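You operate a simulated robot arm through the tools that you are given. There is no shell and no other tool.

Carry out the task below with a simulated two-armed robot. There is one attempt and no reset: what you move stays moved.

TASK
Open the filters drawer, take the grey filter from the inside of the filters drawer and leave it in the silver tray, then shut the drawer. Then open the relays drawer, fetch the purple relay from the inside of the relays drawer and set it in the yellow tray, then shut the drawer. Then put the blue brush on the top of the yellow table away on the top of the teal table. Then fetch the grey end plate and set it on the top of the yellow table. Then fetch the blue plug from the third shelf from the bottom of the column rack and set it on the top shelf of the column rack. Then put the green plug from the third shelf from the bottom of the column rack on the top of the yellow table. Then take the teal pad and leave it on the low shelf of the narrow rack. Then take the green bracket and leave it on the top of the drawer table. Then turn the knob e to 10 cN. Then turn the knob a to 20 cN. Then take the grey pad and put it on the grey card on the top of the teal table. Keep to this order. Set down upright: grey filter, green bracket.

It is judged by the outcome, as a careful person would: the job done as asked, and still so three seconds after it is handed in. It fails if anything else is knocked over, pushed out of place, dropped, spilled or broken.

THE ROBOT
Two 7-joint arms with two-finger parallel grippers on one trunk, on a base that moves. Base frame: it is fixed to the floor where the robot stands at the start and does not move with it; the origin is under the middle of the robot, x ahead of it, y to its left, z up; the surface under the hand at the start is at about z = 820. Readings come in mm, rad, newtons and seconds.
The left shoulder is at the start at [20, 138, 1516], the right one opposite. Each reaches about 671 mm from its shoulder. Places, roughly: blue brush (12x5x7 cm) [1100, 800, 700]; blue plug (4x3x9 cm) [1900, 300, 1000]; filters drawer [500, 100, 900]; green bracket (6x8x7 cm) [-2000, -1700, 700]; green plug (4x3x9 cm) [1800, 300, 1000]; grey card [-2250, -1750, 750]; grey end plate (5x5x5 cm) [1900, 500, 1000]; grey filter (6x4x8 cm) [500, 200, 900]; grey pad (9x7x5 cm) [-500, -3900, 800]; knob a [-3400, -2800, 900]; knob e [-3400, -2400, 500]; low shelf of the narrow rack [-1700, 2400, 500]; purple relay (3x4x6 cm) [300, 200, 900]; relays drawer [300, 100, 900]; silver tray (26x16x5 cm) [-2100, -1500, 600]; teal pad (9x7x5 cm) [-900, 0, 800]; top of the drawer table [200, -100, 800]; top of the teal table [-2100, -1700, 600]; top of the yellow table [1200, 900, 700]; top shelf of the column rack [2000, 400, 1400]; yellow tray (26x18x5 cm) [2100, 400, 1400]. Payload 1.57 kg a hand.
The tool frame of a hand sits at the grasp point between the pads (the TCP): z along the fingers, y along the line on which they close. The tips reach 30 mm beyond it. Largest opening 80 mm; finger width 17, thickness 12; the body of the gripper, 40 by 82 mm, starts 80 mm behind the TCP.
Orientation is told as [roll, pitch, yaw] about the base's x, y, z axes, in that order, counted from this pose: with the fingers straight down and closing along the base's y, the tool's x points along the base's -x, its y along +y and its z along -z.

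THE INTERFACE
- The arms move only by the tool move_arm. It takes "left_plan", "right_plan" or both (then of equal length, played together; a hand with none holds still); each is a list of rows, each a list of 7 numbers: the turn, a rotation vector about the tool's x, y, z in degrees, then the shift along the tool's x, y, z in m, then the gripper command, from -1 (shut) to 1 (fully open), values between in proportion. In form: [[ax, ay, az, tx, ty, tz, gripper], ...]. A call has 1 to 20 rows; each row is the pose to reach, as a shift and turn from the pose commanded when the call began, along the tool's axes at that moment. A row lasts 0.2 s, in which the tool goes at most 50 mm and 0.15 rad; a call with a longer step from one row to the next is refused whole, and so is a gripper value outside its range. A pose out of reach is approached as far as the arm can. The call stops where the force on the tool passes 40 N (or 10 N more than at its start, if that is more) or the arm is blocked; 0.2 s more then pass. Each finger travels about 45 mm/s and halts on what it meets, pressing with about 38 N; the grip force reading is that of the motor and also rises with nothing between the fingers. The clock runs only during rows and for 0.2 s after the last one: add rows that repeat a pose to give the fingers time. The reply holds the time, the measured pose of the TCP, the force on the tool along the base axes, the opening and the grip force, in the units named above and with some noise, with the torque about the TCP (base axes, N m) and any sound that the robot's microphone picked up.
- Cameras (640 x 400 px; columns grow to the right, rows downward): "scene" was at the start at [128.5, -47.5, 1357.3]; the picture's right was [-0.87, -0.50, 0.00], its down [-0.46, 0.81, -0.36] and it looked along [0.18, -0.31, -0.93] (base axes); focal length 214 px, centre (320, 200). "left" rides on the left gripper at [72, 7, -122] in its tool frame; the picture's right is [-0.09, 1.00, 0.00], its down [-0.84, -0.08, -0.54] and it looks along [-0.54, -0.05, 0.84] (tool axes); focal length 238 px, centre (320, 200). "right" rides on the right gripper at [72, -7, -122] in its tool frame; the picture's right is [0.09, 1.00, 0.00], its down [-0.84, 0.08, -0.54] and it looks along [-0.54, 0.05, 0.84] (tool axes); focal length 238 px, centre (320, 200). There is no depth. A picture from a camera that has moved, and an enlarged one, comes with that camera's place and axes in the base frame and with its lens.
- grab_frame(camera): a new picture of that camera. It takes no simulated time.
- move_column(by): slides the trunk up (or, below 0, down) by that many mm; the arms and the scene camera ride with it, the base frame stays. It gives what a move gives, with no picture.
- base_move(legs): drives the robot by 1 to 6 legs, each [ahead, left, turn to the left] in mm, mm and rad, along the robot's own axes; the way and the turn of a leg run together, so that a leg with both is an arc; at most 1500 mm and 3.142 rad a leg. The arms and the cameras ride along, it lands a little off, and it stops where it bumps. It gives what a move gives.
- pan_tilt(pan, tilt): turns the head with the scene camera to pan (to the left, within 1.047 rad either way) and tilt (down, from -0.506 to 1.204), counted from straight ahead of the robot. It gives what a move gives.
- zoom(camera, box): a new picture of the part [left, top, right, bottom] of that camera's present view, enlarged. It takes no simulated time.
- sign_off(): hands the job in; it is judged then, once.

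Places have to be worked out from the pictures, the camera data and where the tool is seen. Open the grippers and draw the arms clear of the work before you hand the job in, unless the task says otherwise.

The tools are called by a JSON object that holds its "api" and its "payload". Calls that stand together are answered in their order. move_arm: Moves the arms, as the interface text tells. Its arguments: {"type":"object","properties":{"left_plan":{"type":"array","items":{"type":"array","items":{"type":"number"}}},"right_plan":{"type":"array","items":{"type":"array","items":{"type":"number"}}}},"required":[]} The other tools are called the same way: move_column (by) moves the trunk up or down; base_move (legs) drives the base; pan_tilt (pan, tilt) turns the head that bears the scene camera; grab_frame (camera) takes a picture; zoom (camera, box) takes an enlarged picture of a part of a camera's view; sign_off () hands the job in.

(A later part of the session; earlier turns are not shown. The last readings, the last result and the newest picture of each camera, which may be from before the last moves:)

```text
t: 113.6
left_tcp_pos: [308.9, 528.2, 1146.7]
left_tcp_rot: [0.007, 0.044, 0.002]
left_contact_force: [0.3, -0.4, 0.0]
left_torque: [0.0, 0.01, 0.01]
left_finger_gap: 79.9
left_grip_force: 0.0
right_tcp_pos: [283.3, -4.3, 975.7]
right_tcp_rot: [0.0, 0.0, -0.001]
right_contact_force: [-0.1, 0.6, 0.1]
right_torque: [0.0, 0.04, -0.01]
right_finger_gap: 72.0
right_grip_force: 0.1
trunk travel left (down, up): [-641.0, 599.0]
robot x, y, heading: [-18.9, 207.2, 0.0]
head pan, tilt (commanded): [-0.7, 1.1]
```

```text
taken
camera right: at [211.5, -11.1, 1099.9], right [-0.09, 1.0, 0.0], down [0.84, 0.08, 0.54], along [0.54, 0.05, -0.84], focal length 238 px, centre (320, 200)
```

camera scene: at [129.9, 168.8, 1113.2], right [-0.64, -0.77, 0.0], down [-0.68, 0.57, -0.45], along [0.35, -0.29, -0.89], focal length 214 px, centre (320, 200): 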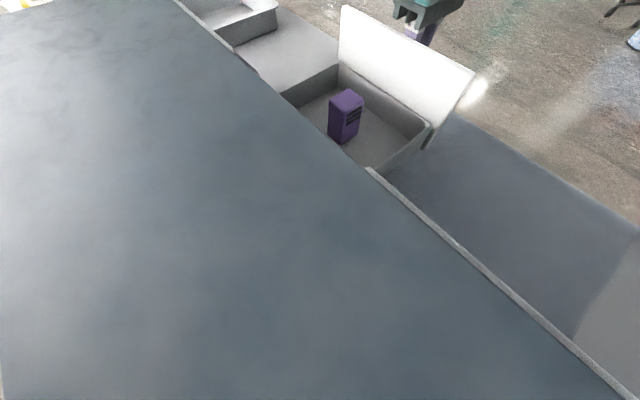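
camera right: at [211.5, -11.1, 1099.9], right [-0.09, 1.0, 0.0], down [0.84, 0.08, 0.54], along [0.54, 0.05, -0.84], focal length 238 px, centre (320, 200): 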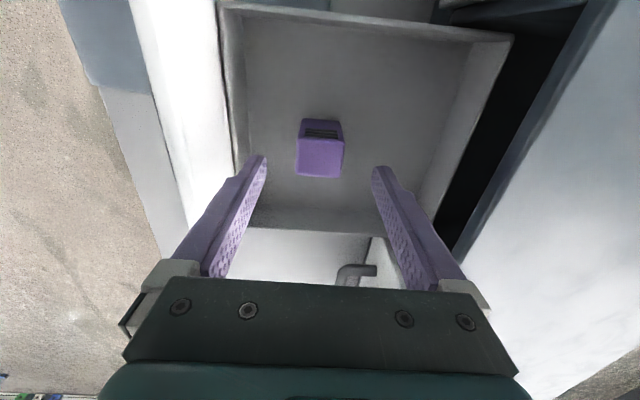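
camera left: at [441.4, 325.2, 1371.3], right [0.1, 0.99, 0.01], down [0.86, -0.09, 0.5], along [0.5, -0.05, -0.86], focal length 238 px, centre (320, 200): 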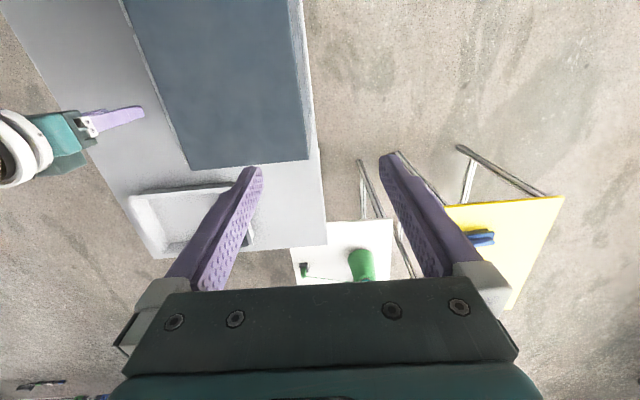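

Centred. I descend to z≈906 and close on the relay.

{"api": "move_arm", "payload": {"right_plan": [[0, 0, 0, 0, 0, 0.03, 0.8], [0, 0, 0, 0, 0, 0.06, 0.8], [0, 0, 0, 0, 0, 0.07, 0.8], [0, 0, 0, 0, 0, 0.07, 0.2], [0, 0, 0, 0, 0, 0.07, -0.3], [0, 0, 0, 0, 0, 0.07, -0.5], [0, 0, 0, 0, 0, 0.07, -0.5]]}}

{"api": "move_arm", "payload": {"right_plan": [[0, 0, 0, 0, 0, -0.02, -0.5], [0, 0, 0, 0, 0, -0.05, -0.5], [0, 0, 0, 0, 0, -0.09, -0.5], [0, 0, 0, 0, 0, -0.13, -0.5], [0, 0, 0, 0, 0, -0.17, -0.5]]}}

{"api": "grab_frame", "payload": {"camera": "right"}}

```text
t: 115.2
left_tcp_pos: [307.9, 528.4, 1146.5]
left_tcp_rot: [0.008, 0.046, 0.004]
left_contact_force: [-0.4, 0.1, 0.0]
left_torque: [-0.01, -0.01, 0.01]
left_finger_gap: 80.0
left_grip_force: 0.0
right_tcp_pos: [284.0, -3.9, 906.6]
right_tcp_rot: [0.0, -0.003, -0.001]
right_contact_force: [0.1, 1.0, 1.3]
right_torque: [0.03, -0.02, 0.0]
right_finger_gap: 35.3
right_grip_force: 27.6
trunk travel left (down, up): [-641.0, 599.0]
robot x, y, heading: [-18.7, 206.3, -0.001]
head pan, tilt (commanded): [-0.7, 1.1]
```

```text
t: 116.4
left_tcp_pos: [308.5, 528.8, 1146.5]
left_tcp_rot: [0.008, 0.045, 0.003]
left_contact_force: [-0.4, 0.0, 0.7]
left_torque: [-0.01, -0.03, -0.01]
left_finger_gap: 80.0
left_grip_force: 0.1
right_tcp_pos: [283.7, -4.8, 1077.8]
right_tcp_rot: [0.001, -0.003, 0.001]
right_contact_force: [-0.5, -0.7, -1.1]
right_torque: [0.0, 0.03, -0.01]
right_finger_gap: 35.3
right_grip_force: 37.4
trunk travel left (down, up): [-641.0, 599.0]
robot x, y, heading: [-19.8, 210.7, 0.001]
head pan, tilt (commanded): [-0.7, 1.1]
```

```text
taken
camera right: at [212.0, -11.7, 1201.6], right [-0.09, 1.0, 0.0], down [0.84, 0.08, 0.54], along [0.54, 0.05, -0.84], focal length 238 px, centre (320, 200)
```

right: 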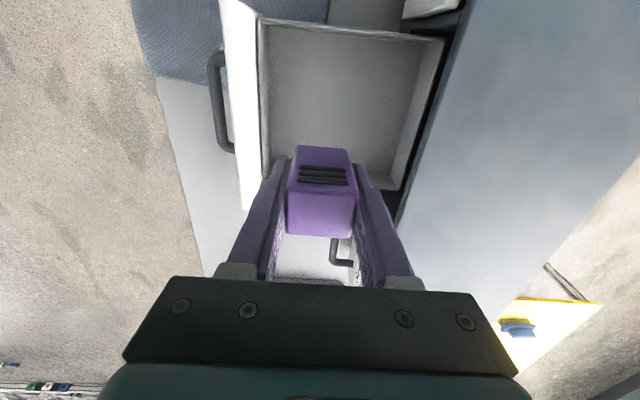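

The relay is held securely (35 mm). I raise the trunk high for the column rack's top shelf and drive toward it, stopping short to look.

{"api": "move_column", "payload": {"by": 400}}

{"api": "move_column", "payload": {"by": 130}}

{"api": "base_move", "payload": {"legs": [[1250, 350, 0]]}}

{"api": "pan_tilt", "payload": {"pan": -0.2, "tilt": 0.6}}

{"api": "grab_frame", "payload": {"camera": "scene"}}

```text
t: 120.2
left_tcp_pos: [308.3, 529.1, 1546.0]
left_tcp_rot: [0.006, 0.045, 0.004]
left_contact_force: [-0.4, -0.4, -0.5]
left_torque: [-0.02, -0.03, 0.02]
left_finger_gap: 79.9
left_grip_force: 0.1
right_tcp_pos: [283.3, -5.3, 1477.0]
right_tcp_rot: [0.0, -0.002, -0.001]
right_contact_force: [-0.3, -0.1, -0.8]
right_torque: [0.04, -0.02, -0.03]
right_finger_gap: 35.4
right_grip_force: 37.4
trunk travel left (down, up): [-1041.0, 199.0]
robot x, y, heading: [-16.9, 209.9, 0.001]
head pan, tilt (commanded): [-0.7, 1.1]
```

```text
t: 121.8
left_tcp_pos: [308.3, 528.9, 1675.0]
left_tcp_rot: [0.007, 0.046, 0.003]
left_contact_force: [-1.2, -0.2, -0.6]
left_torque: [0.0, -0.01, -0.01]
left_finger_gap: 80.1
left_grip_force: 0.0
right_tcp_pos: [284.5, -4.5, 1607.8]
right_tcp_rot: [0.001, -0.001, 0.001]
right_contact_force: [-0.4, 0.5, -0.7]
right_torque: [-0.02, 0.02, -0.06]
right_finger_gap: 35.4
right_grip_force: 37.9
trunk travel left (down, up): [-1171.0, 69.0]
robot x, y, heading: [-19.0, 206.7, 0.001]
head pan, tilt (commanded): [-0.7, 1.1]
```

```text
t: 128.3
left_tcp_pos: [1558.8, 869.0, 1676.7]
left_tcp_rot: [0.008, 0.046, -0.008]
left_contact_force: [0.4, -0.3, -0.1]
left_torque: [0.0, 0.05, 0.04]
left_finger_gap: 79.8
left_grip_force: 0.0
right_tcp_pos: [1526.3, 336.5, 1608.2]
right_tcp_rot: [-0.001, -0.003, -0.009]
right_contact_force: [0.2, 0.2, -0.4]
right_torque: [0.0, 0.03, -0.03]
right_finger_gap: 35.2
right_grip_force: 37.7
trunk travel left (down, up): [-1171.0, 69.0]
robot x, y, heading: [1225.5, 552.2, -0.013]
head pan, tilt (commanded): [-0.7, 1.1]
```

```text
t: 129.2
left_tcp_pos: [1558.3, 869.7, 1675.8]
left_tcp_rot: [0.006, 0.046, -0.007]
left_contact_force: [0.0, -0.6, -0.1]
left_torque: [-0.01, -0.01, -0.01]
left_finger_gap: 80.0
left_grip_force: 0.1
right_tcp_pos: [1527.6, 336.1, 1608.2]
right_tcp_rot: [0.0, -0.003, -0.01]
right_contact_force: [0.5, -0.6, -1.5]
right_torque: [0.02, 0.0, 0.01]
right_finger_gap: 35.3
right_grip_force: 37.8
trunk travel left (down, up): [-1171.0, 69.0]
robot x, y, heading: [1226.0, 553.3, -0.01]
head pan, tilt (commanded): [-0.201, 0.6]
```

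```text
taken
camera scene: at [1413.7, 533.1, 1681.8], right [-0.21, -0.98, 0.0], down [-0.55, 0.12, -0.82], along [0.81, -0.17, -0.57], focal length 214 px, centre (320, 200)
```

scene: 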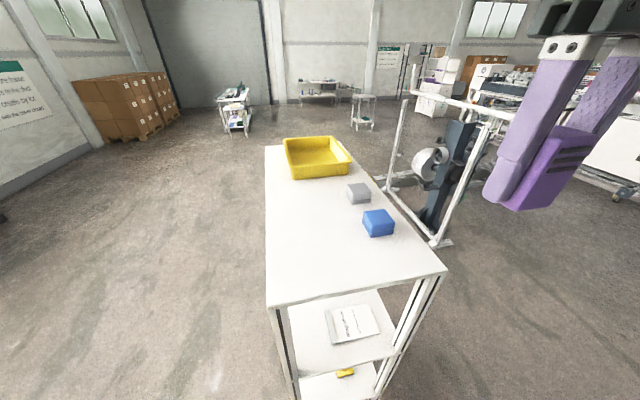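

The top shelf spans x≈1585–2180, y≈294–573, with the yellow tray at about (2030,420) and two small blocks in front of it. I drive so that the right hand comes over the tray, staying high.

{"api": "base_move", "payload": {"legs": [[490, 88, 0.01]]}}

{"api": "grab_frame", "payload": {"camera": "right"}}

{"api": "grab_frame", "payload": {"camera": "scene"}}

```text
t: 132.2
left_tcp_pos: [2046.1, 957.7, 1676.7]
left_tcp_rot: [0.006, 0.045, 0.004]
left_contact_force: [-1.1, -0.9, -0.8]
left_torque: [-0.01, -0.01, -0.03]
left_finger_gap: 79.8
left_grip_force: 0.0
right_tcp_pos: [2021.9, 425.8, 1607.8]
right_tcp_rot: [0.0, -0.002, 0.003]
right_contact_force: [0.5, 0.3, -0.5]
right_torque: [-0.01, 0.01, -0.01]
right_finger_gap: 35.2
right_grip_force: 38.3
trunk travel left (down, up): [-1171.0, 69.0]
robot x, y, heading: [1718.7, 635.4, 0.004]
head pan, tilt (commanded): [-0.201, 0.6]
```

```text
taken
camera right: at [1949.4, 417.8, 1731.1], right [-0.09, 1.0, 0.0], down [0.84, 0.08, 0.54], along [0.54, 0.05, -0.84], focal length 238 px, centre (320, 200)
```

right: 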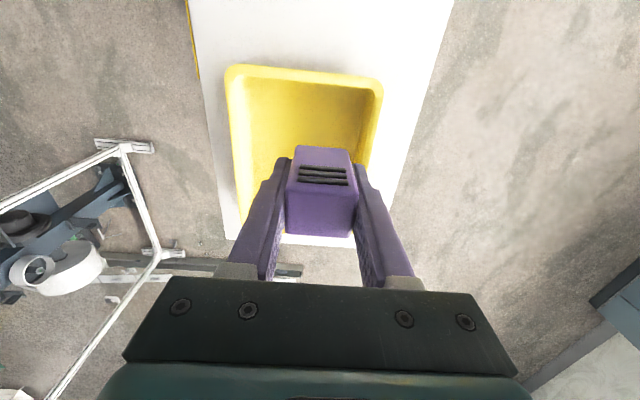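

```text
taken
camera scene: at [1905.5, 621.0, 1681.9], right [-0.2, -0.98, 0.0], down [-0.55, 0.11, -0.83], along [0.81, -0.16, -0.56], focal length 214 px, centre (320, 200)
```

scene: 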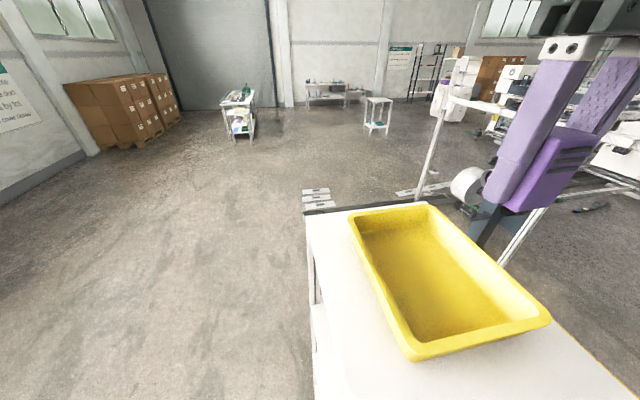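

The tray spans roughly x 1973–2225, y 330–500, rim z≈1430. I move the relay to about (2060,413) and descend most of the way.

{"api": "move_arm", "payload": {"right_plan": [[0, 0, 0, -0.015, -0.006, 0.01, -0.5], [0, 0, 0, -0.038, -0.013, 0.04, -0.5], [0, 0, 0, -0.038, -0.013, 0.08, -0.5], [0, 0, 0, -0.038, -0.013, 0.12, -0.5], [0, 0, 0, -0.038, -0.013, 0.15, -0.5]]}}

{"api": "grab_frame", "payload": {"camera": "right"}}

{"api": "pan_tilt", "payload": {"pan": -0.6, "tilt": 0.8}}

{"api": "grab_frame", "payload": {"camera": "scene"}}

```text
t: 133.4
left_tcp_pos: [2045.3, 958.3, 1675.1]
left_tcp_rot: [0.008, 0.046, 0.003]
left_contact_force: [0.3, -1.0, 0.3]
left_torque: [0.02, -0.02, 0.03]
left_finger_gap: 80.2
left_grip_force: 0.1
right_tcp_pos: [2061.2, 412.4, 1456.3]
right_tcp_rot: [-0.001, -0.003, 0.001]
right_contact_force: [0.3, 0.5, -1.4]
right_torque: [0.01, 0.01, -0.02]
right_finger_gap: 35.5
right_grip_force: 38.5
trunk travel left (down, up): [-1171.0, 69.0]
robot x, y, heading: [1719.8, 635.8, 0.001]
head pan, tilt (commanded): [-0.201, 0.6]
```

```text
taken
camera right: at [1988.2, 405.5, 1579.9], right [-0.09, 1.0, 0.0], down [0.84, 0.08, 0.54], along [0.54, 0.05, -0.84], focal length 238 px, centre (320, 200)
```

right: 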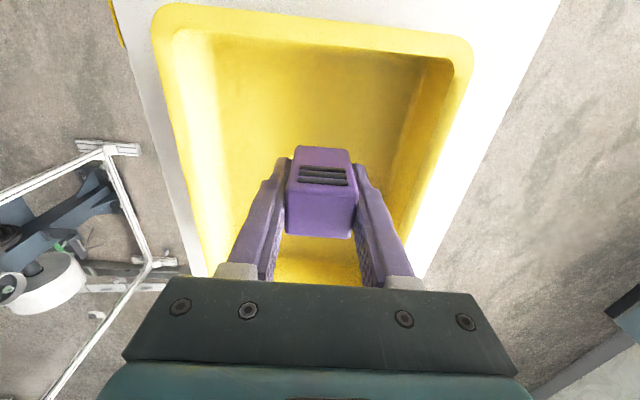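

```text
t: 134.3
left_tcp_pos: [2046.0, 958.6, 1676.4]
left_tcp_rot: [0.006, 0.044, 0.004]
left_contact_force: [0.8, 0.2, 0.5]
left_torque: [0.0, 0.0, -0.02]
left_finger_gap: 80.1
left_grip_force: 0.0
right_tcp_pos: [2061.4, 412.0, 1457.8]
right_tcp_rot: [0.0, -0.002, 0.003]
right_contact_force: [-0.1, 0.6, -0.2]
right_torque: [-0.01, -0.02, -0.03]
right_finger_gap: 35.1
right_grip_force: 37.9
trunk travel left (down, up): [-1171.0, 69.0]
robot x, y, heading: [1720.1, 635.6, -0.003]
head pan, tilt (commanded): [-0.6, 0.799]
```

```text
taken
camera scene: at [1885.6, 593.0, 1665.1], right [-0.56, -0.83, 0.0], down [-0.59, 0.4, -0.7], along [0.58, -0.39, -0.72], focal length 214 px, centre (320, 200)
```

scene: 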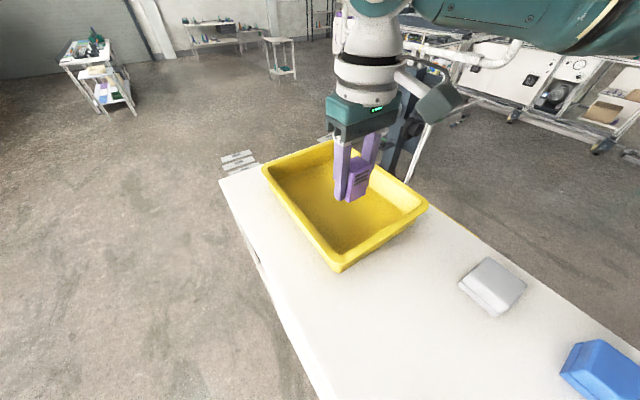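

The relay is inside the tray's outline. I descend another 26 mm, then creep with force checks.

{"api": "move_arm", "payload": {"right_plan": [[0, 0, 0, 0, 0, 0.012, -0.5], [0, 0, 0, 0, 0, 0.022, -0.5], [0, 0, 0, 0, 0, 0.028, -0.5]]}}

{"api": "move_arm", "payload": {"right_plan": [[0, 0, 0, 0, 0, 0.003, -0.5], [0, 0, 0, 0, 0, 0.006, -0.5]]}}

{"api": "zoom", "payload": {"camera": "scene", "box": [250, 90, 450, 280]}}

```text
t: 135.1
left_tcp_pos: [2046.9, 957.9, 1676.9]
left_tcp_rot: [0.006, 0.045, 0.003]
left_contact_force: [-0.3, -0.5, -0.5]
left_torque: [0.0, -0.01, -0.01]
left_finger_gap: 80.0
left_grip_force: 0.0
right_tcp_pos: [2059.9, 412.8, 1429.3]
right_tcp_rot: [-0.001, -0.002, 0.001]
right_contact_force: [0.5, 0.3, -0.5]
right_torque: [-0.02, 0.03, 0.02]
right_finger_gap: 35.3
right_grip_force: 37.8
trunk travel left (down, up): [-1171.0, 69.0]
robot x, y, heading: [1722.1, 638.1, 0.001]
head pan, tilt (commanded): [-0.6, 0.799]
```

```text
t: 135.7
left_tcp_pos: [2045.5, 958.0, 1676.4]
left_tcp_rot: [0.007, 0.045, 0.005]
left_contact_force: [-0.4, 0.1, 0.1]
left_torque: [0.01, 0.0, 0.03]
left_finger_gap: 80.1
left_grip_force: 0.0
right_tcp_pos: [2059.5, 412.5, 1424.2]
right_tcp_rot: [0.0, 0.0, -0.001]
right_contact_force: [0.4, -1.1, -0.8]
right_torque: [0.0, 0.02, -0.02]
right_finger_gap: 35.5
right_grip_force: 38.0
trunk travel left (down, up): [-1171.0, 69.0]
robot x, y, heading: [1719.6, 634.0, -0.002]
head pan, tilt (commanded): [-0.6, 0.799]
```

```text
2.11 times, centred on (350, 185) of scene
camera zoom: at [1885.5, 593.0, 1665.0], right [-0.56, -0.83, 0.0], down [-0.59, 0.4, -0.7], along [0.58, -0.39, -0.72], focal length 452 px, centre (257, 232)
```

zoom: 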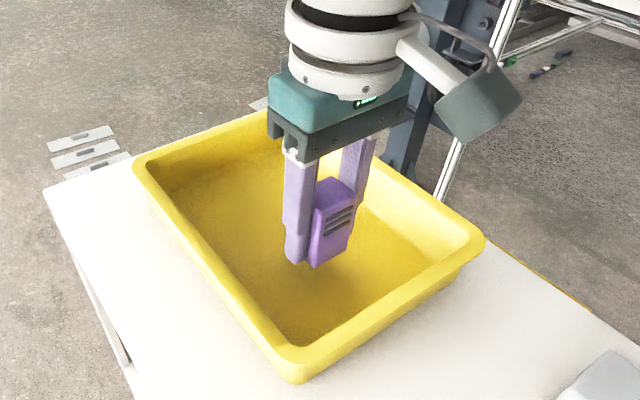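

Not in contact yet; I continue down in small steps.

{"api": "move_arm", "payload": {"right_plan": [[0, 0, 0, 0, 0, 0.003, -0.5], [0, 0, 0, 0, 0, 0.005, -0.5]]}}

{"api": "move_arm", "payload": {"right_plan": [[0, 0, 0, 0, 0, 0.002, -0.5], [0, 0, 0, 0, 0, 0.004, -0.5]]}}

```text
t: 136.3
left_tcp_pos: [2045.6, 957.2, 1676.3]
left_tcp_rot: [0.008, 0.046, 0.003]
left_contact_force: [-0.6, 0.2, 1.1]
left_torque: [0.03, -0.01, 0.02]
left_finger_gap: 80.1
left_grip_force: 0.0
right_tcp_pos: [2059.9, 412.7, 1419.0]
right_tcp_rot: [0.001, -0.002, 0.002]
right_contact_force: [-1.0, 0.9, -1.3]
right_torque: [-0.02, 0.03, -0.01]
right_finger_gap: 35.6
right_grip_force: 38.1
trunk travel left (down, up): [-1171.0, 69.0]
robot x, y, heading: [1719.2, 636.4, 0.007]
head pan, tilt (commanded): [-0.6, 0.799]
```

```text
t: 136.9
left_tcp_pos: [2045.9, 959.0, 1677.1]
left_tcp_rot: [0.008, 0.044, 0.004]
left_contact_force: [0.7, -0.7, -1.4]
left_torque: [0.04, 0.04, 0.02]
left_finger_gap: 80.0
left_grip_force: 0.2
right_tcp_pos: [2058.6, 411.6, 1415.0]
right_tcp_rot: [0.0, -0.001, 0.0]
right_contact_force: [-0.2, -0.6, -0.6]
right_torque: [-0.01, 0.0, 0.05]
right_finger_gap: 35.4
right_grip_force: 37.5
trunk travel left (down, up): [-1171.0, 69.0]
robot x, y, heading: [1719.7, 636.3, 0.003]
head pan, tilt (commanded): [-0.6, 0.799]
```

Still no contact at z=1415; continue.

{"api": "move_arm", "payload": {"right_plan": [[0, 0, 0, 0, 0, 0.002, -0.5], [0, 0, 0, 0, 0, 0.004, -0.5]]}}

{"api": "move_arm", "payload": {"right_plan": [[0, 0, 0, 0, 0, 0.002, -0.5], [0, 0, 0, 0, 0, 0.004, -0.5]]}}

{"api": "zoom", "payload": {"camera": "scene", "box": [300, 130, 400, 230]}}

```text
t: 137.5
left_tcp_pos: [2046.0, 959.0, 1675.9]
left_tcp_rot: [0.006, 0.047, 0.004]
left_contact_force: [0.6, -0.6, -0.1]
left_torque: [-0.04, 0.0, 0.02]
left_finger_gap: 80.0
left_grip_force: 0.1
right_tcp_pos: [2060.1, 413.0, 1410.6]
right_tcp_rot: [-0.001, -0.001, 0.0]
right_contact_force: [-0.4, 0.0, -1.3]
right_torque: [0.02, 0.01, 0.01]
right_finger_gap: 35.4
right_grip_force: 38.0
trunk travel left (down, up): [-1171.0, 69.0]
robot x, y, heading: [1718.9, 635.6, 0.001]
head pan, tilt (commanded): [-0.6, 0.799]
```

```text
t: 138.1
left_tcp_pos: [2045.6, 958.4, 1675.7]
left_tcp_rot: [0.007, 0.045, 0.004]
left_contact_force: [1.5, 0.1, 0.2]
left_torque: [-0.02, -0.03, 0.0]
left_finger_gap: 80.1
left_grip_force: 0.0
right_tcp_pos: [2058.7, 412.3, 1406.6]
right_tcp_rot: [0.0, -0.003, 0.001]
right_contact_force: [-0.1, 0.2, 0.3]
right_torque: [0.01, -0.05, 0.01]
right_finger_gap: 35.4
right_grip_force: 38.8
trunk travel left (down, up): [-1171.0, 69.0]
robot x, y, heading: [1713.7, 637.1, 0.001]
head pan, tilt (commanded): [-0.6, 0.799]
```

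```text
4.00 times, centred on (350, 180) of scene
camera zoom: at [1885.5, 593.0, 1665.0], right [-0.56, -0.83, 0.0], down [-0.59, 0.4, -0.7], along [0.58, -0.39, -0.72], focal length 858 px, centre (200, 280)
```

zoom: 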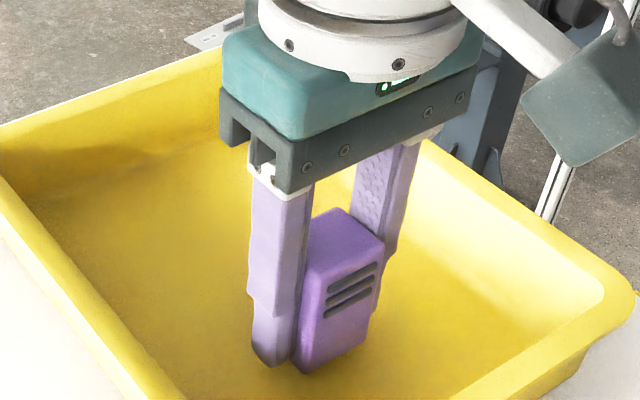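

Very close to the floor by the look of it; a few millimetres more.

{"api": "move_arm", "payload": {"right_plan": [[0, 0, 0, 0, 0, 0.002, -0.5], [0, 0, 0, 0, 0, 0.004, -0.5]]}}

{"api": "move_arm", "payload": {"right_plan": [[0, 0, 0, 0, 0, 0.0015, -0.5], [0, 0, 0, 0, 0, 0.003, -0.5]]}}

```text
t: 138.7
left_tcp_pos: [2044.9, 958.5, 1676.3]
left_tcp_rot: [0.007, 0.045, 0.003]
left_contact_force: [-0.2, -0.1, -0.2]
left_torque: [0.01, 0.01, -0.02]
left_finger_gap: 79.8
left_grip_force: 0.1
right_tcp_pos: [2060.5, 412.6, 1402.0]
right_tcp_rot: [-0.001, -0.003, 0.001]
right_contact_force: [-0.5, 0.1, -1.6]
right_torque: [0.0, 0.01, -0.02]
right_finger_gap: 35.2
right_grip_force: 37.6
trunk travel left (down, up): [-1171.0, 69.0]
robot x, y, heading: [1719.5, 637.2, -0.002]
head pan, tilt (commanded): [-0.6, 0.799]
```

```text
t: 139.3
left_tcp_pos: [2045.9, 956.7, 1676.0]
left_tcp_rot: [0.007, 0.045, 0.004]
left_contact_force: [-0.5, -0.9, -0.4]
left_torque: [-0.05, 0.0, 0.02]
left_finger_gap: 80.1
left_grip_force: 0.0
right_tcp_pos: [2060.2, 412.1, 1398.8]
right_tcp_rot: [0.0, -0.002, 0.001]
right_contact_force: [0.4, 0.1, -0.9]
right_torque: [0.0, -0.01, 0.02]
right_finger_gap: 35.4
right_grip_force: 38.1
trunk travel left (down, up): [-1171.0, 69.0]
robot x, y, heading: [1718.6, 638.7, 0.005]
head pan, tilt (commanded): [-0.6, 0.799]
```

Still free at z≈1399; the shelf must be a bit lower than estimated. I continue in 4 mm steps.

{"api": "move_arm", "payload": {"right_plan": [[0, 0, 0, 0, 0, 0.002, -0.5], [0, 0, 0, 0, 0, 0.004, -0.5]]}}

{"api": "move_arm", "payload": {"right_plan": [[0, 0, 0, 0, 0, 0.002, -0.5], [0, 0, 0, 0, 0, 0.004, -0.5]]}}

{"api": "zoom", "payload": {"camera": "scene", "box": [300, 130, 400, 230]}}

```text
t: 139.9
left_tcp_pos: [2044.8, 958.9, 1676.6]
left_tcp_rot: [0.008, 0.046, 0.004]
left_contact_force: [-0.3, 0.4, 0.1]
left_torque: [0.06, 0.02, -0.01]
left_finger_gap: 80.2
left_grip_force: 0.1
right_tcp_pos: [2060.4, 412.2, 1396.8]
right_tcp_rot: [0.0, -0.001, 0.002]
right_contact_force: [-5.8, 1.4, 15.3]
right_torque: [0.01, 0.2, -0.03]
right_finger_gap: 35.0
right_grip_force: 37.7
trunk travel left (down, up): [-1171.0, 69.0]
robot x, y, heading: [1717.3, 637.4, 0.002]
head pan, tilt (commanded): [-0.6, 0.799]
```

```text
t: 140.5
left_tcp_pos: [2045.3, 958.0, 1676.4]
left_tcp_rot: [0.004, 0.045, 0.002]
left_contact_force: [-0.4, 0.3, 0.0]
left_torque: [-0.02, -0.02, -0.02]
left_finger_gap: 80.0
left_grip_force: 0.1
right_tcp_pos: [2063.0, 411.8, 1393.9]
right_tcp_rot: [-0.001, -0.007, 0.001]
right_contact_force: [-4.7, 1.6, 32.8]
right_torque: [0.04, 0.08, -0.01]
right_finger_gap: 35.5
right_grip_force: 38.3
trunk travel left (down, up): [-1171.0, 69.0]
robot x, y, heading: [1717.0, 638.8, 0.001]
head pan, tilt (commanded): [-0.6, 0.799]
```

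```text
4.00 times, centred on (350, 180) of scene
camera zoom: at [1886.0, 592.7, 1665.6], right [-0.56, -0.83, 0.0], down [-0.59, 0.4, -0.7], along [0.58, -0.39, -0.72], focal length 858 px, centre (200, 280)
```

zoom: 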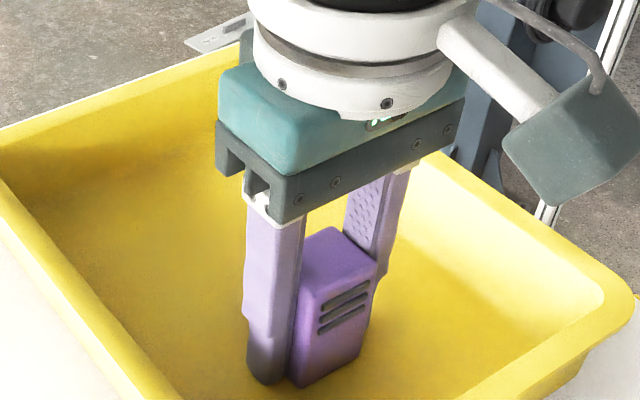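

Contact (33 N). I ease up, open the fingers wide enough, and rise straight up.

{"api": "move_arm", "payload": {"right_plan": [[0, 0, 0, 0, 0, -0.002, -0.3], [0, 0, 0, 0, 0, -0.003, 0.2], [0, 0, 0, 0, 0, -0.003, 0.6], [0, 0, 0, 0, 0, -0.003, 0.6], [0, 0, 0, 0, 0, -0.03, 0.6], [0, 0, 0, 0, 0, -0.07, 0.6], [0, 0, 0, 0, 0, -0.11, 0.6], [0, 0, 0, 0, 0, -0.15, 0.6], [0, 0, 0, 0, 0, -0.19, 0.6]]}}

{"api": "grab_frame", "payload": {"camera": "scene"}}

```text
t: 142.5
left_tcp_pos: [2044.4, 958.4, 1675.9]
left_tcp_rot: [0.007, 0.045, 0.003]
left_contact_force: [-0.2, -0.3, 0.5]
left_torque: [-0.03, -0.03, -0.04]
left_finger_gap: 80.1
left_grip_force: 0.1
right_tcp_pos: [2058.8, 411.4, 1583.4]
right_tcp_rot: [0.001, 0.002, -0.001]
right_contact_force: [0.5, -0.4, 0.1]
right_torque: [-0.02, 0.0, 0.04]
right_finger_gap: 63.9
right_grip_force: 0.0
trunk travel left (down, up): [-1171.0, 69.0]
robot x, y, heading: [1721.3, 636.5, -0.001]
head pan, tilt (commanded): [-0.6, 0.799]
```

```text
taken
camera scene: at [1885.5, 593.0, 1665.0], right [-0.56, -0.83, 0.0], down [-0.59, 0.4, -0.7], along [0.58, -0.39, -0.72], focal length 214 px, centre (320, 200)
```

scene: 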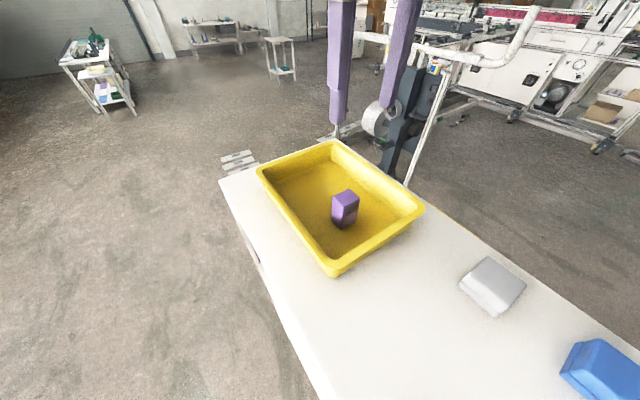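

The purple relay stands in the yellow tray. I drive back to the relays drawer and come down in front of it.

{"api": "base_move", "payload": {"legs": [[-888, -234, 0], [-888, -234, 0]]}}

{"api": "move_column", "payload": {"by": -400}}

{"api": "pan_tilt", "payload": {"pan": -0.7, "tilt": 1.1}}

{"api": "grab_frame", "payload": {"camera": "right"}}

```text
t: 151.7
left_tcp_pos: [275.6, 497.3, 1675.8]
left_tcp_rot: [0.007, 0.046, -0.004]
left_contact_force: [-0.4, 0.3, -1.0]
left_torque: [0.0, -0.02, 0.0]
left_finger_gap: 79.9
left_grip_force: 0.0
right_tcp_pos: [283.9, -49.0, 1582.9]
right_tcp_rot: [0.001, -0.002, -0.008]
right_contact_force: [-0.2, 0.2, 0.2]
right_torque: [-0.03, 0.02, 0.0]
right_finger_gap: 64.0
right_grip_force: 0.2
trunk travel left (down, up): [-1171.0, 69.0]
robot x, y, heading: [-56.1, 176.0, -0.006]
head pan, tilt (commanded): [-0.6, 0.799]
```

```text
t: 155.5
left_tcp_pos: [276.3, 497.1, 1275.2]
left_tcp_rot: [0.009, 0.045, -0.005]
left_contact_force: [-0.3, -0.5, 0.7]
left_torque: [-0.03, -0.05, -0.01]
left_finger_gap: 80.1
left_grip_force: 0.0
right_tcp_pos: [284.6, -49.6, 1183.9]
right_tcp_rot: [0.0, -0.003, -0.008]
right_contact_force: [-0.1, 0.3, 0.5]
right_torque: [-0.04, 0.0, -0.02]
right_finger_gap: 64.1
right_grip_force: 0.0
trunk travel left (down, up): [-771.0, 469.0]
robot x, y, heading: [-55.0, 178.6, -0.01]
head pan, tilt (commanded): [-0.6, 0.799]
```

```text
t: 156.3
left_tcp_pos: [276.3, 496.1, 1276.6]
left_tcp_rot: [0.007, 0.045, -0.005]
left_contact_force: [-0.2, -0.2, 0.4]
left_torque: [-0.02, 0.0, 0.0]
left_finger_gap: 79.8
left_grip_force: 0.0
right_tcp_pos: [283.9, -50.0, 1182.9]
right_tcp_rot: [0.001, -0.001, -0.008]
right_contact_force: [0.1, 0.5, -1.1]
right_torque: [-0.03, 0.01, 0.0]
right_finger_gap: 64.3
right_grip_force: 0.0
trunk travel left (down, up): [-771.0, 469.0]
robot x, y, heading: [-53.5, 182.2, -0.004]
head pan, tilt (commanded): [-0.7, 1.1]
```

```text
taken
camera right: at [211.8, -55.8, 1306.0], right [-0.08, 1.0, 0.0], down [0.84, 0.07, 0.54], along [0.54, 0.05, -0.84], focal length 238 px, centre (320, 200)
```

right: 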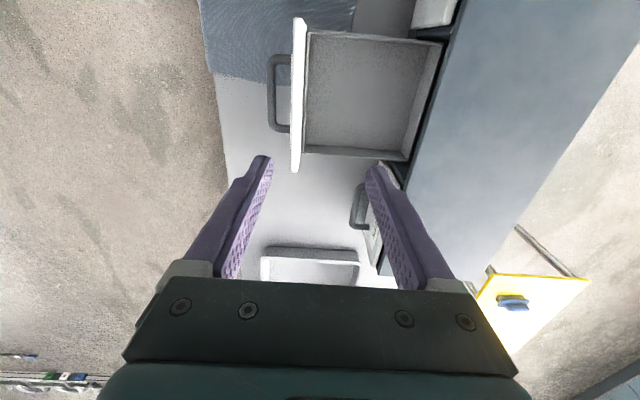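

The open relays drawer is below. I lower further, move the hand (closing) to the front of the handle at z≈907.

{"api": "move_column", "payload": {"by": -130}}

{"api": "move_arm", "payload": {"right_plan": [[0, 0, 0, 0, -0.045, 0, 0], [0, 0, 0, 0, -0.09, 0, -0.5], [0, 0, 0, 0, -0.135, 0, -1], [0, 0, 0, 0, -0.158, 0, -1], [0, 0, 0, 0, -0.158, 0.04, -1], [0, 0, 0, 0, -0.158, 0.08, -1], [0, 0, 0, 0, -0.158, 0.12, -1], [0, 0, 0, 0, -0.158, 0.145, -1]]}}

{"api": "grab_frame", "payload": {"camera": "right"}}

```text
t: 157.9
left_tcp_pos: [275.8, 496.2, 1146.6]
left_tcp_rot: [0.008, 0.047, -0.005]
left_contact_force: [-0.7, -0.4, -0.4]
left_torque: [-0.03, -0.03, 0.0]
left_finger_gap: 80.5
left_grip_force: 0.0
right_tcp_pos: [283.0, -49.4, 1052.7]
right_tcp_rot: [0.001, -0.002, -0.008]
right_contact_force: [-0.9, 0.0, -0.1]
right_torque: [0.02, -0.01, 0.03]
right_finger_gap: 63.9
right_grip_force: 0.0
trunk travel left (down, up): [-641.0, 599.0]
robot x, y, heading: [-56.0, 182.9, -0.008]
head pan, tilt (commanded): [-0.7, 1.1]
```

```text
t: 159.7
left_tcp_pos: [274.9, 497.0, 1146.6]
left_tcp_rot: [0.006, 0.045, -0.006]
left_contact_force: [-0.1, -0.3, 0.1]
left_torque: [0.01, 0.0, 0.02]
left_finger_gap: 80.1
left_grip_force: 0.1
right_tcp_pos: [283.2, -208.1, 906.9]
right_tcp_rot: [-0.001, -0.002, -0.01]
right_contact_force: [-0.7, -0.4, -0.8]
right_torque: [0.01, 0.01, -0.02]
right_finger_gap: 0.3
right_grip_force: 21.7
trunk travel left (down, up): [-641.0, 599.0]
robot x, y, heading: [-55.4, 175.1, -0.013]
head pan, tilt (commanded): [-0.7, 1.1]
```

```text
taken
camera right: at [210.7, -214.1, 1030.4], right [-0.08, 1.0, 0.0], down [0.84, 0.07, 0.54], along [0.54, 0.04, -0.84], focal length 238 px, centre (320, 200)
```

right: 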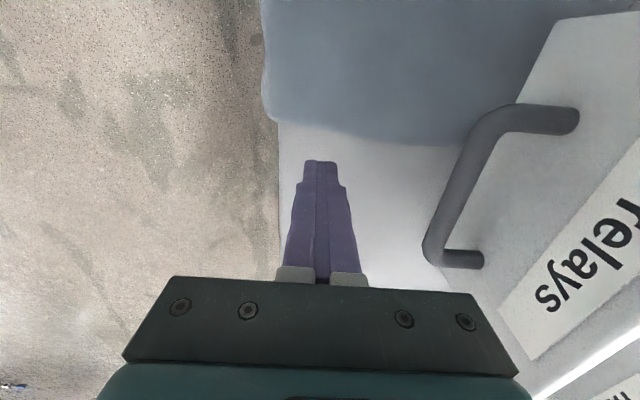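

Closed fingers are in front of the relays bar. I push toward +y until the drawer is shut.

{"api": "move_arm", "payload": {"right_plan": [[0, 0, 0, 0, 0.025, 0, -1], [0, 0, 0, 0, 0.05, 0, -1], [0, 0, 0, 0, 0.07, 0, -1], [0, 0, 0, 0, 0.09, 0, -1], [0, 0, 0, 0, 0.11, 0, -1], [0, 0, 0, 0, 0.13, 0, -1], [0, 0, 0, 0, 0.15, 0, -1], [0, 0, 0, 0, 0.17, 0, -1], [0, 0, 0, 0, 0.19, 0, -1], [0, 0, 0, 0, 0.205, 0, -1], [0, 0, 0, 0, 0.215, 0, -1], [0, 0, 0, 0, 0.222, 0, -1], [0, 0, 0, 0, 0.228, 0, -1], [0, 0, 0, 0, 0.232, 0, -1], [0, 0, 0, 0, 0.236, 0, -1], [0, 0, 0, 0, 0.24, 0, -1], [0, 0, 0, 0, 0.244, 0, -1], [0, 0, 0, 0, 0.248, 0, -1]]}}

{"api": "grab_frame", "payload": {"camera": "right"}}

{"api": "grab_frame", "payload": {"camera": "scene"}}

```text
t: 163.4
left_tcp_pos: [275.4, 492.9, 1144.6]
left_tcp_rot: [0.005, 0.046, -0.008]
left_contact_force: [-0.2, -0.6, -0.3]
left_torque: [-0.02, 0.01, -0.02]
left_finger_gap: 80.0
left_grip_force: 0.1
right_tcp_pos: [283.8, 23.5, 908.2]
right_tcp_rot: [-0.03, 0.002, -0.024]
right_contact_force: [-2.7, -18.9, 7.7]
right_torque: [0.06, 0.09, 0.17]
right_finger_gap: 0.3
right_grip_force: 21.1
trunk travel left (down, up): [-641.0, 599.0]
robot x, y, heading: [-55.9, 178.3, -0.012]
head pan, tilt (commanded): [-0.7, 1.1]
stopped in row 18 (right hand): the force on the tool passed its limit at 42 N (the readings are from after the stop); the commanded pose is now the measured one
```

```text
taken
camera right: at [213.0, 20.7, 1031.4], right [-0.07, 1.0, -0.03], down [0.84, 0.07, 0.54], along [0.54, 0.01, -0.84], focal length 238 px, centre (320, 200)
```

right: 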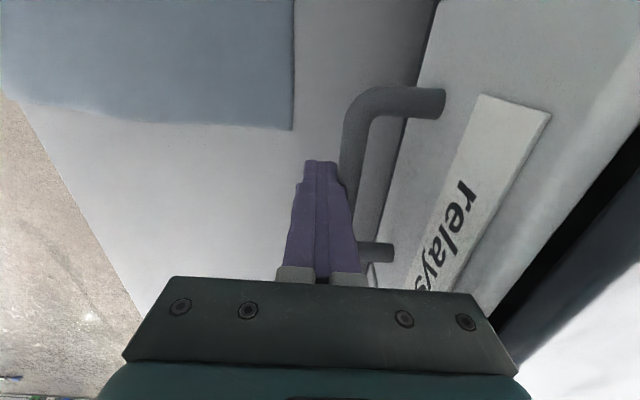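

```text
taken
camera scene: at [93.2, 134.0, 1113.8], right [-0.65, -0.76, 0.0], down [-0.68, 0.58, -0.46], along [0.34, -0.3, -0.89], focal length 214 px, centre (320, 200)
```

scene: 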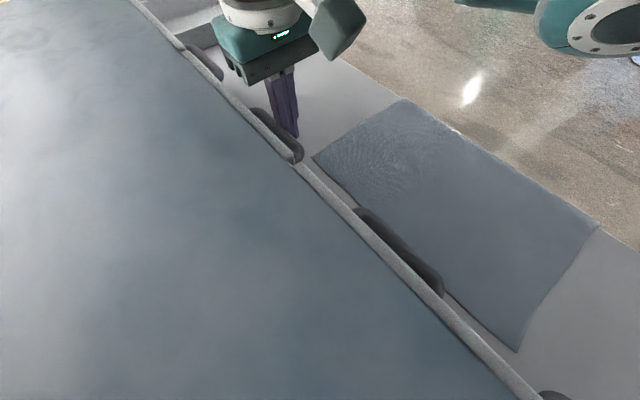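

The relays drawer is shut flush. Next the blue brush: I retract the hand upward, straighten it, raise the trunk and drive toward the yellow table.

{"api": "move_arm", "payload": {"right_plan": [[0, 0, 0, 0, -0.025, 0, -1], [-0.8, 0, -0.3, 0, -0.05, -0.02, -0.5], [-1.7, 0, -0.7, 0, -0.07, -0.06, 0], [-1.7, 0, -0.7, 0, -0.07, -0.1, 0.5], [-1.7, 0, -0.7, 0, -0.07, -0.14, 1]]}}

{"api": "move_column", "payload": {"by": 200}}

{"api": "base_move", "payload": {"legs": [[750, 880, 0.012]]}}

{"api": "pan_tilt", "payload": {"pan": -0.3, "tilt": 0.9}}

{"api": "grab_frame", "payload": {"camera": "scene"}}

{"api": "grab_frame", "payload": {"camera": "right"}}

```text
t: 164.6
left_tcp_pos: [276.3, 495.8, 1145.6]
left_tcp_rot: [0.008, 0.045, -0.006]
left_contact_force: [-0.2, -0.5, 1.3]
left_torque: [0.0, 0.01, -0.02]
left_finger_gap: 80.0
left_grip_force: 0.0
right_tcp_pos: [283.4, -37.4, 1049.8]
right_tcp_rot: [0.013, 0.002, -0.008]
right_contact_force: [0.8, -0.2, 0.1]
right_torque: [0.01, 0.0, -0.01]
right_finger_gap: 79.7
right_grip_force: 0.4
trunk travel left (down, up): [-641.0, 599.0]
robot x, y, heading: [-52.3, 179.2, -0.01]
head pan, tilt (commanded): [-0.7, 1.1]
```

```text
t: 166.7
left_tcp_pos: [275.2, 495.1, 1345.3]
left_tcp_rot: [0.007, 0.045, -0.007]
left_contact_force: [-0.3, 0.1, -0.1]
left_torque: [0.01, 0.01, -0.03]
left_finger_gap: 79.9
left_grip_force: 0.1
right_tcp_pos: [283.4, -37.5, 1247.9]
right_tcp_rot: [0.014, -0.001, -0.006]
right_contact_force: [-0.5, -0.7, -0.3]
right_torque: [-0.01, 0.0, 0.01]
right_finger_gap: 80.2
right_grip_force: 0.1
trunk travel left (down, up): [-841.0, 399.0]
robot x, y, heading: [-53.9, 180.1, -0.008]
head pan, tilt (commanded): [-0.7, 1.1]
```

```text
t: 172.6
left_tcp_pos: [1013.1, 1375.8, 1345.8]
left_tcp_rot: [0.006, 0.045, 0.017]
left_contact_force: [0.2, 0.1, 0.5]
left_torque: [0.0, -0.02, 0.01]
left_finger_gap: 80.4
left_grip_force: 0.0
right_tcp_pos: [1034.1, 842.8, 1248.8]
right_tcp_rot: [0.012, 0.0, 0.018]
right_contact_force: [-0.4, 1.2, 0.1]
right_torque: [0.02, 0.01, 0.03]
right_finger_gap: 80.1
right_grip_force: 0.1
trunk travel left (down, up): [-841.0, 399.0]
robot x, y, heading: [690.0, 1051.5, 0.011]
head pan, tilt (commanded): [-0.7, 1.1]
```

```text
t: 173.5
left_tcp_pos: [1013.9, 1375.8, 1345.2]
left_tcp_rot: [0.007, 0.045, 0.018]
left_contact_force: [-0.9, -0.1, -0.1]
left_torque: [-0.01, 0.01, -0.02]
left_finger_gap: 80.1
left_grip_force: 0.1
right_tcp_pos: [1033.9, 843.9, 1250.0]
right_tcp_rot: [0.013, 0.0, 0.017]
right_contact_force: [0.6, 0.0, -0.2]
right_torque: [0.0, 0.03, -0.01]
right_finger_gap: 80.0
right_grip_force: 0.0
trunk travel left (down, up): [-841.0, 399.0]
robot x, y, heading: [692.6, 1050.6, 0.016]
head pan, tilt (commanded): [-0.3, 0.901]
```

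```text
taken
camera scene: at [863.4, 1031.9, 1327.1], right [-0.28, -0.96, 0.0], down [-0.75, 0.22, -0.62], along [0.6, -0.18, -0.78], focal length 214 px, centre (320, 200)
```

scene: 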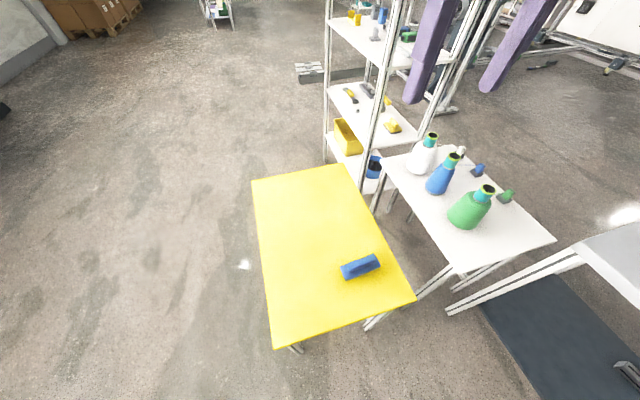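

```text
taken
camera right: at [962.5, 833.0, 1372.3], right [-0.11, 0.99, 0.01], down [0.84, 0.09, 0.54], along [0.54, 0.07, -0.84], focal length 238 px, centre (320, 200)
```

right: 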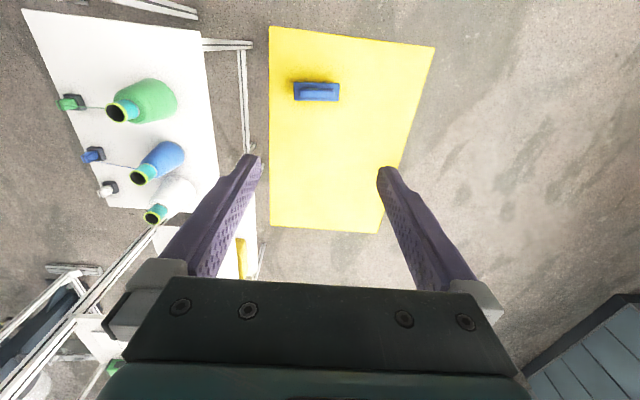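

The brush lies with its long (12 cm) side along y at about (1056,842), so I need to close along x. I turn the whole robot to face -y and position so the right hand comes over the brush.

{"api": "base_move", "payload": {"legs": [[0, 0, -1.585], [-132, 572, 0]]}}

{"api": "grab_frame", "payload": {"camera": "scene"}}

{"api": "grab_frame", "payload": {"camera": "right"}}

```text
t: 180.6
left_tcp_pos: [1579.4, 853.0, 1345.0]
left_tcp_rot: [0.008, 0.045, -1.572]
left_contact_force: [0.7, 0.0, -0.3]
left_torque: [0.03, 0.0, 0.0]
left_finger_gap: 79.9
left_grip_force: 0.2
right_tcp_pos: [1045.9, 841.6, 1249.6]
right_tcp_rot: [0.011, 0.001, -1.569]
right_contact_force: [-0.4, -0.4, 0.6]
right_torque: [-0.02, 0.02, 0.0]
right_finger_gap: 80.0
right_grip_force: 0.0
trunk travel left (down, up): [-841.0, 399.0]
robot x, y, heading: [1261.8, 1181.0, -1.574]
head pan, tilt (commanded): [-0.3, 0.901]
```

```text
taken
camera scene: at [1238.1, 1011.1, 1327.1], right [-0.95, 0.3, 0.0], down [0.23, 0.75, -0.62], along [-0.19, -0.59, -0.78], focal length 214 px, centre (320, 200)
```

scene: 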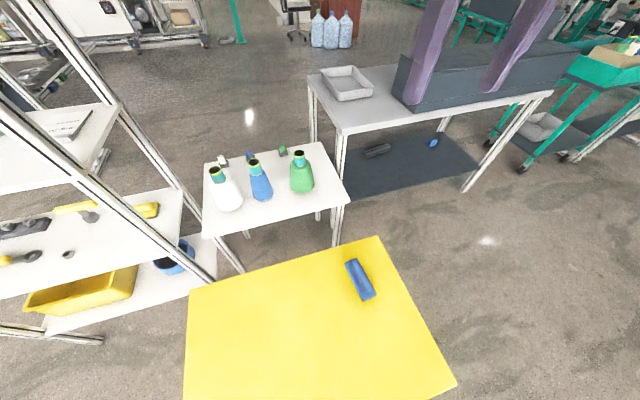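

```text
taken
camera right: at [1037.9, 913.0, 1372.4], right [1.0, 0.09, 0.01], down [0.07, -0.84, 0.54], along [0.06, -0.54, -0.84], focal length 238 px, centre (320, 200)
```

right: 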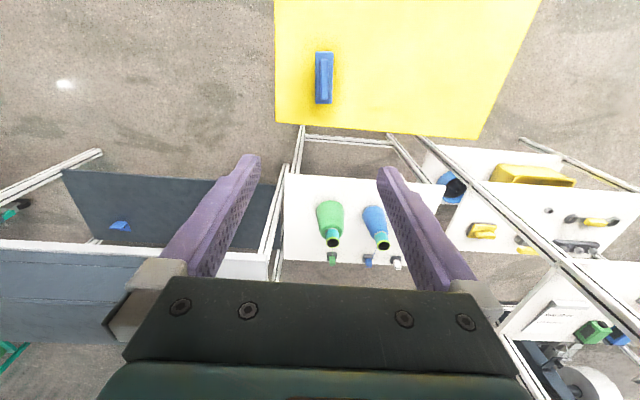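

The brush is about at (1057,847). I lower the trunk 300 mm and re-measure.

{"api": "move_column", "payload": {"by": -300}}

{"api": "grab_frame", "payload": {"camera": "right"}}

{"api": "zoom", "payload": {"camera": "scene", "box": [240, 180, 480, 340]}}

```text
t: 183.6
left_tcp_pos: [1578.8, 853.7, 1046.0]
left_tcp_rot: [0.008, 0.045, -1.571]
left_contact_force: [0.5, 0.2, -0.1]
left_torque: [-0.01, 0.0, -0.02]
left_finger_gap: 79.8
left_grip_force: 0.1
right_tcp_pos: [1045.8, 842.1, 949.0]
right_tcp_rot: [0.012, 0.0, -1.57]
right_contact_force: [-0.1, 0.1, -0.6]
right_torque: [-0.01, 0.03, 0.02]
right_finger_gap: 80.1
right_grip_force: 0.2
trunk travel left (down, up): [-541.0, 699.0]
robot x, y, heading: [1259.0, 1185.1, -1.571]
head pan, tilt (commanded): [-0.3, 0.901]
```

```text
taken
camera right: at [1038.0, 913.0, 1072.4], right [1.0, 0.09, 0.01], down [0.07, -0.84, 0.54], along [0.06, -0.54, -0.84], focal length 238 px, centre (320, 200)
```

right: 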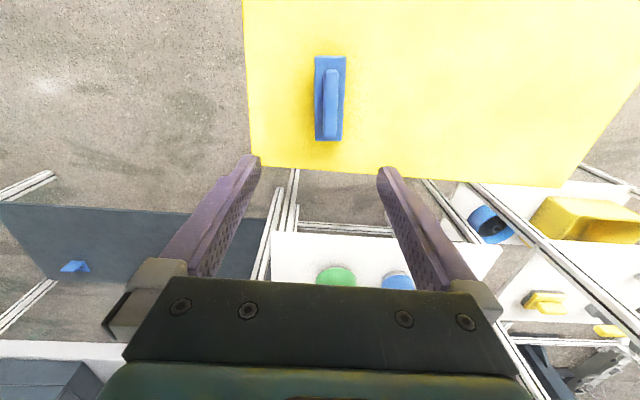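

```text
2.50 times, centred on (360, 260) of scene
camera zoom: at [1238.1, 1011.1, 1027.2], right [-0.95, 0.3, 0.0], down [0.23, 0.75, -0.62], along [-0.19, -0.59, -0.78], focal length 536 px, centre (220, 50)
```

zoom: 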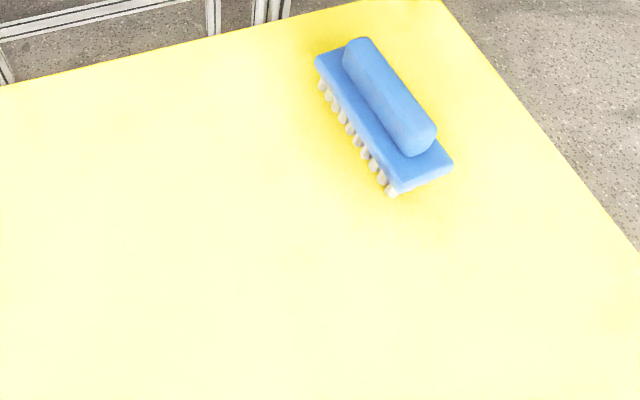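

The brush has a bristle base, a plate and a handle bar; plate top ≈ z 680, centre ≈ (1064,841). I align over it and descend to z≈745 for a closer check.

{"api": "move_arm", "payload": {"right_plan": [[0.7, 0, 0, 0, 0.018, 0.03, 1], [0.7, 0, 0, 0, 0.018, 0.075, 1], [0.7, 0, 0, 0, 0.018, 0.12, 1], [0.7, 0, 0, 0, 0.018, 0.165, 1], [0.7, 0, 0, 0, 0.018, 0.195, 1]]}}

{"api": "grab_frame", "payload": {"camera": "right"}}

{"api": "grab_frame", "payload": {"camera": "scene"}}

```text
t: 184.8
left_tcp_pos: [1580.4, 854.0, 1046.2]
left_tcp_rot: [0.006, 0.047, -1.568]
left_contact_force: [0.2, -0.2, -0.4]
left_torque: [0.02, -0.01, 0.0]
left_finger_gap: 79.9
left_grip_force: 0.1
right_tcp_pos: [1068.2, 841.2, 754.3]
right_tcp_rot: [0.001, 0.0, -1.57]
right_contact_force: [0.7, -0.1, 0.6]
right_torque: [-0.04, 0.02, -0.03]
right_finger_gap: 79.8
right_grip_force: 0.0
trunk travel left (down, up): [-541.0, 699.0]
robot x, y, heading: [1261.1, 1184.9, -1.575]
head pan, tilt (commanded): [-0.3, 0.901]
```

```text
taken
camera right: at [1059.8, 913.3, 876.7], right [1.0, 0.09, 0.0], down [0.08, -0.84, 0.54], along [0.05, -0.54, -0.84], focal length 238 px, centre (320, 200)
```

right: 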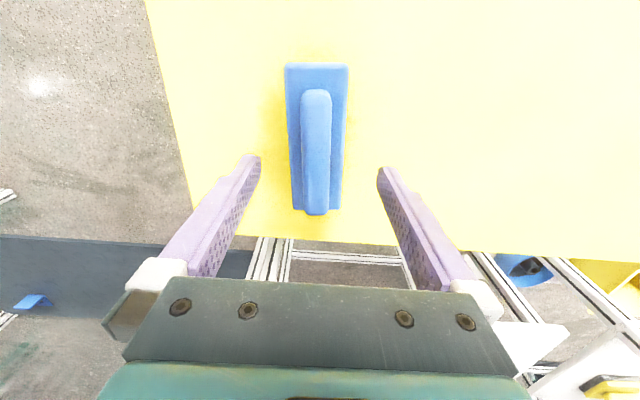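

```text
taken
camera scene: at [1238.2, 1011.2, 1027.1], right [-0.95, 0.3, 0.0], down [0.23, 0.75, -0.62], along [-0.19, -0.59, -0.78], focal length 214 px, centre (320, 200)
```

scene: 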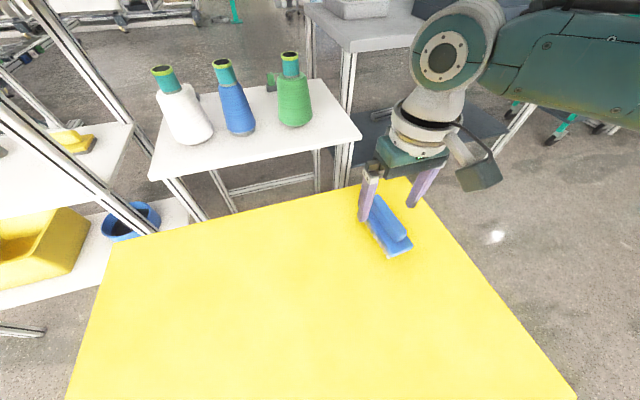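

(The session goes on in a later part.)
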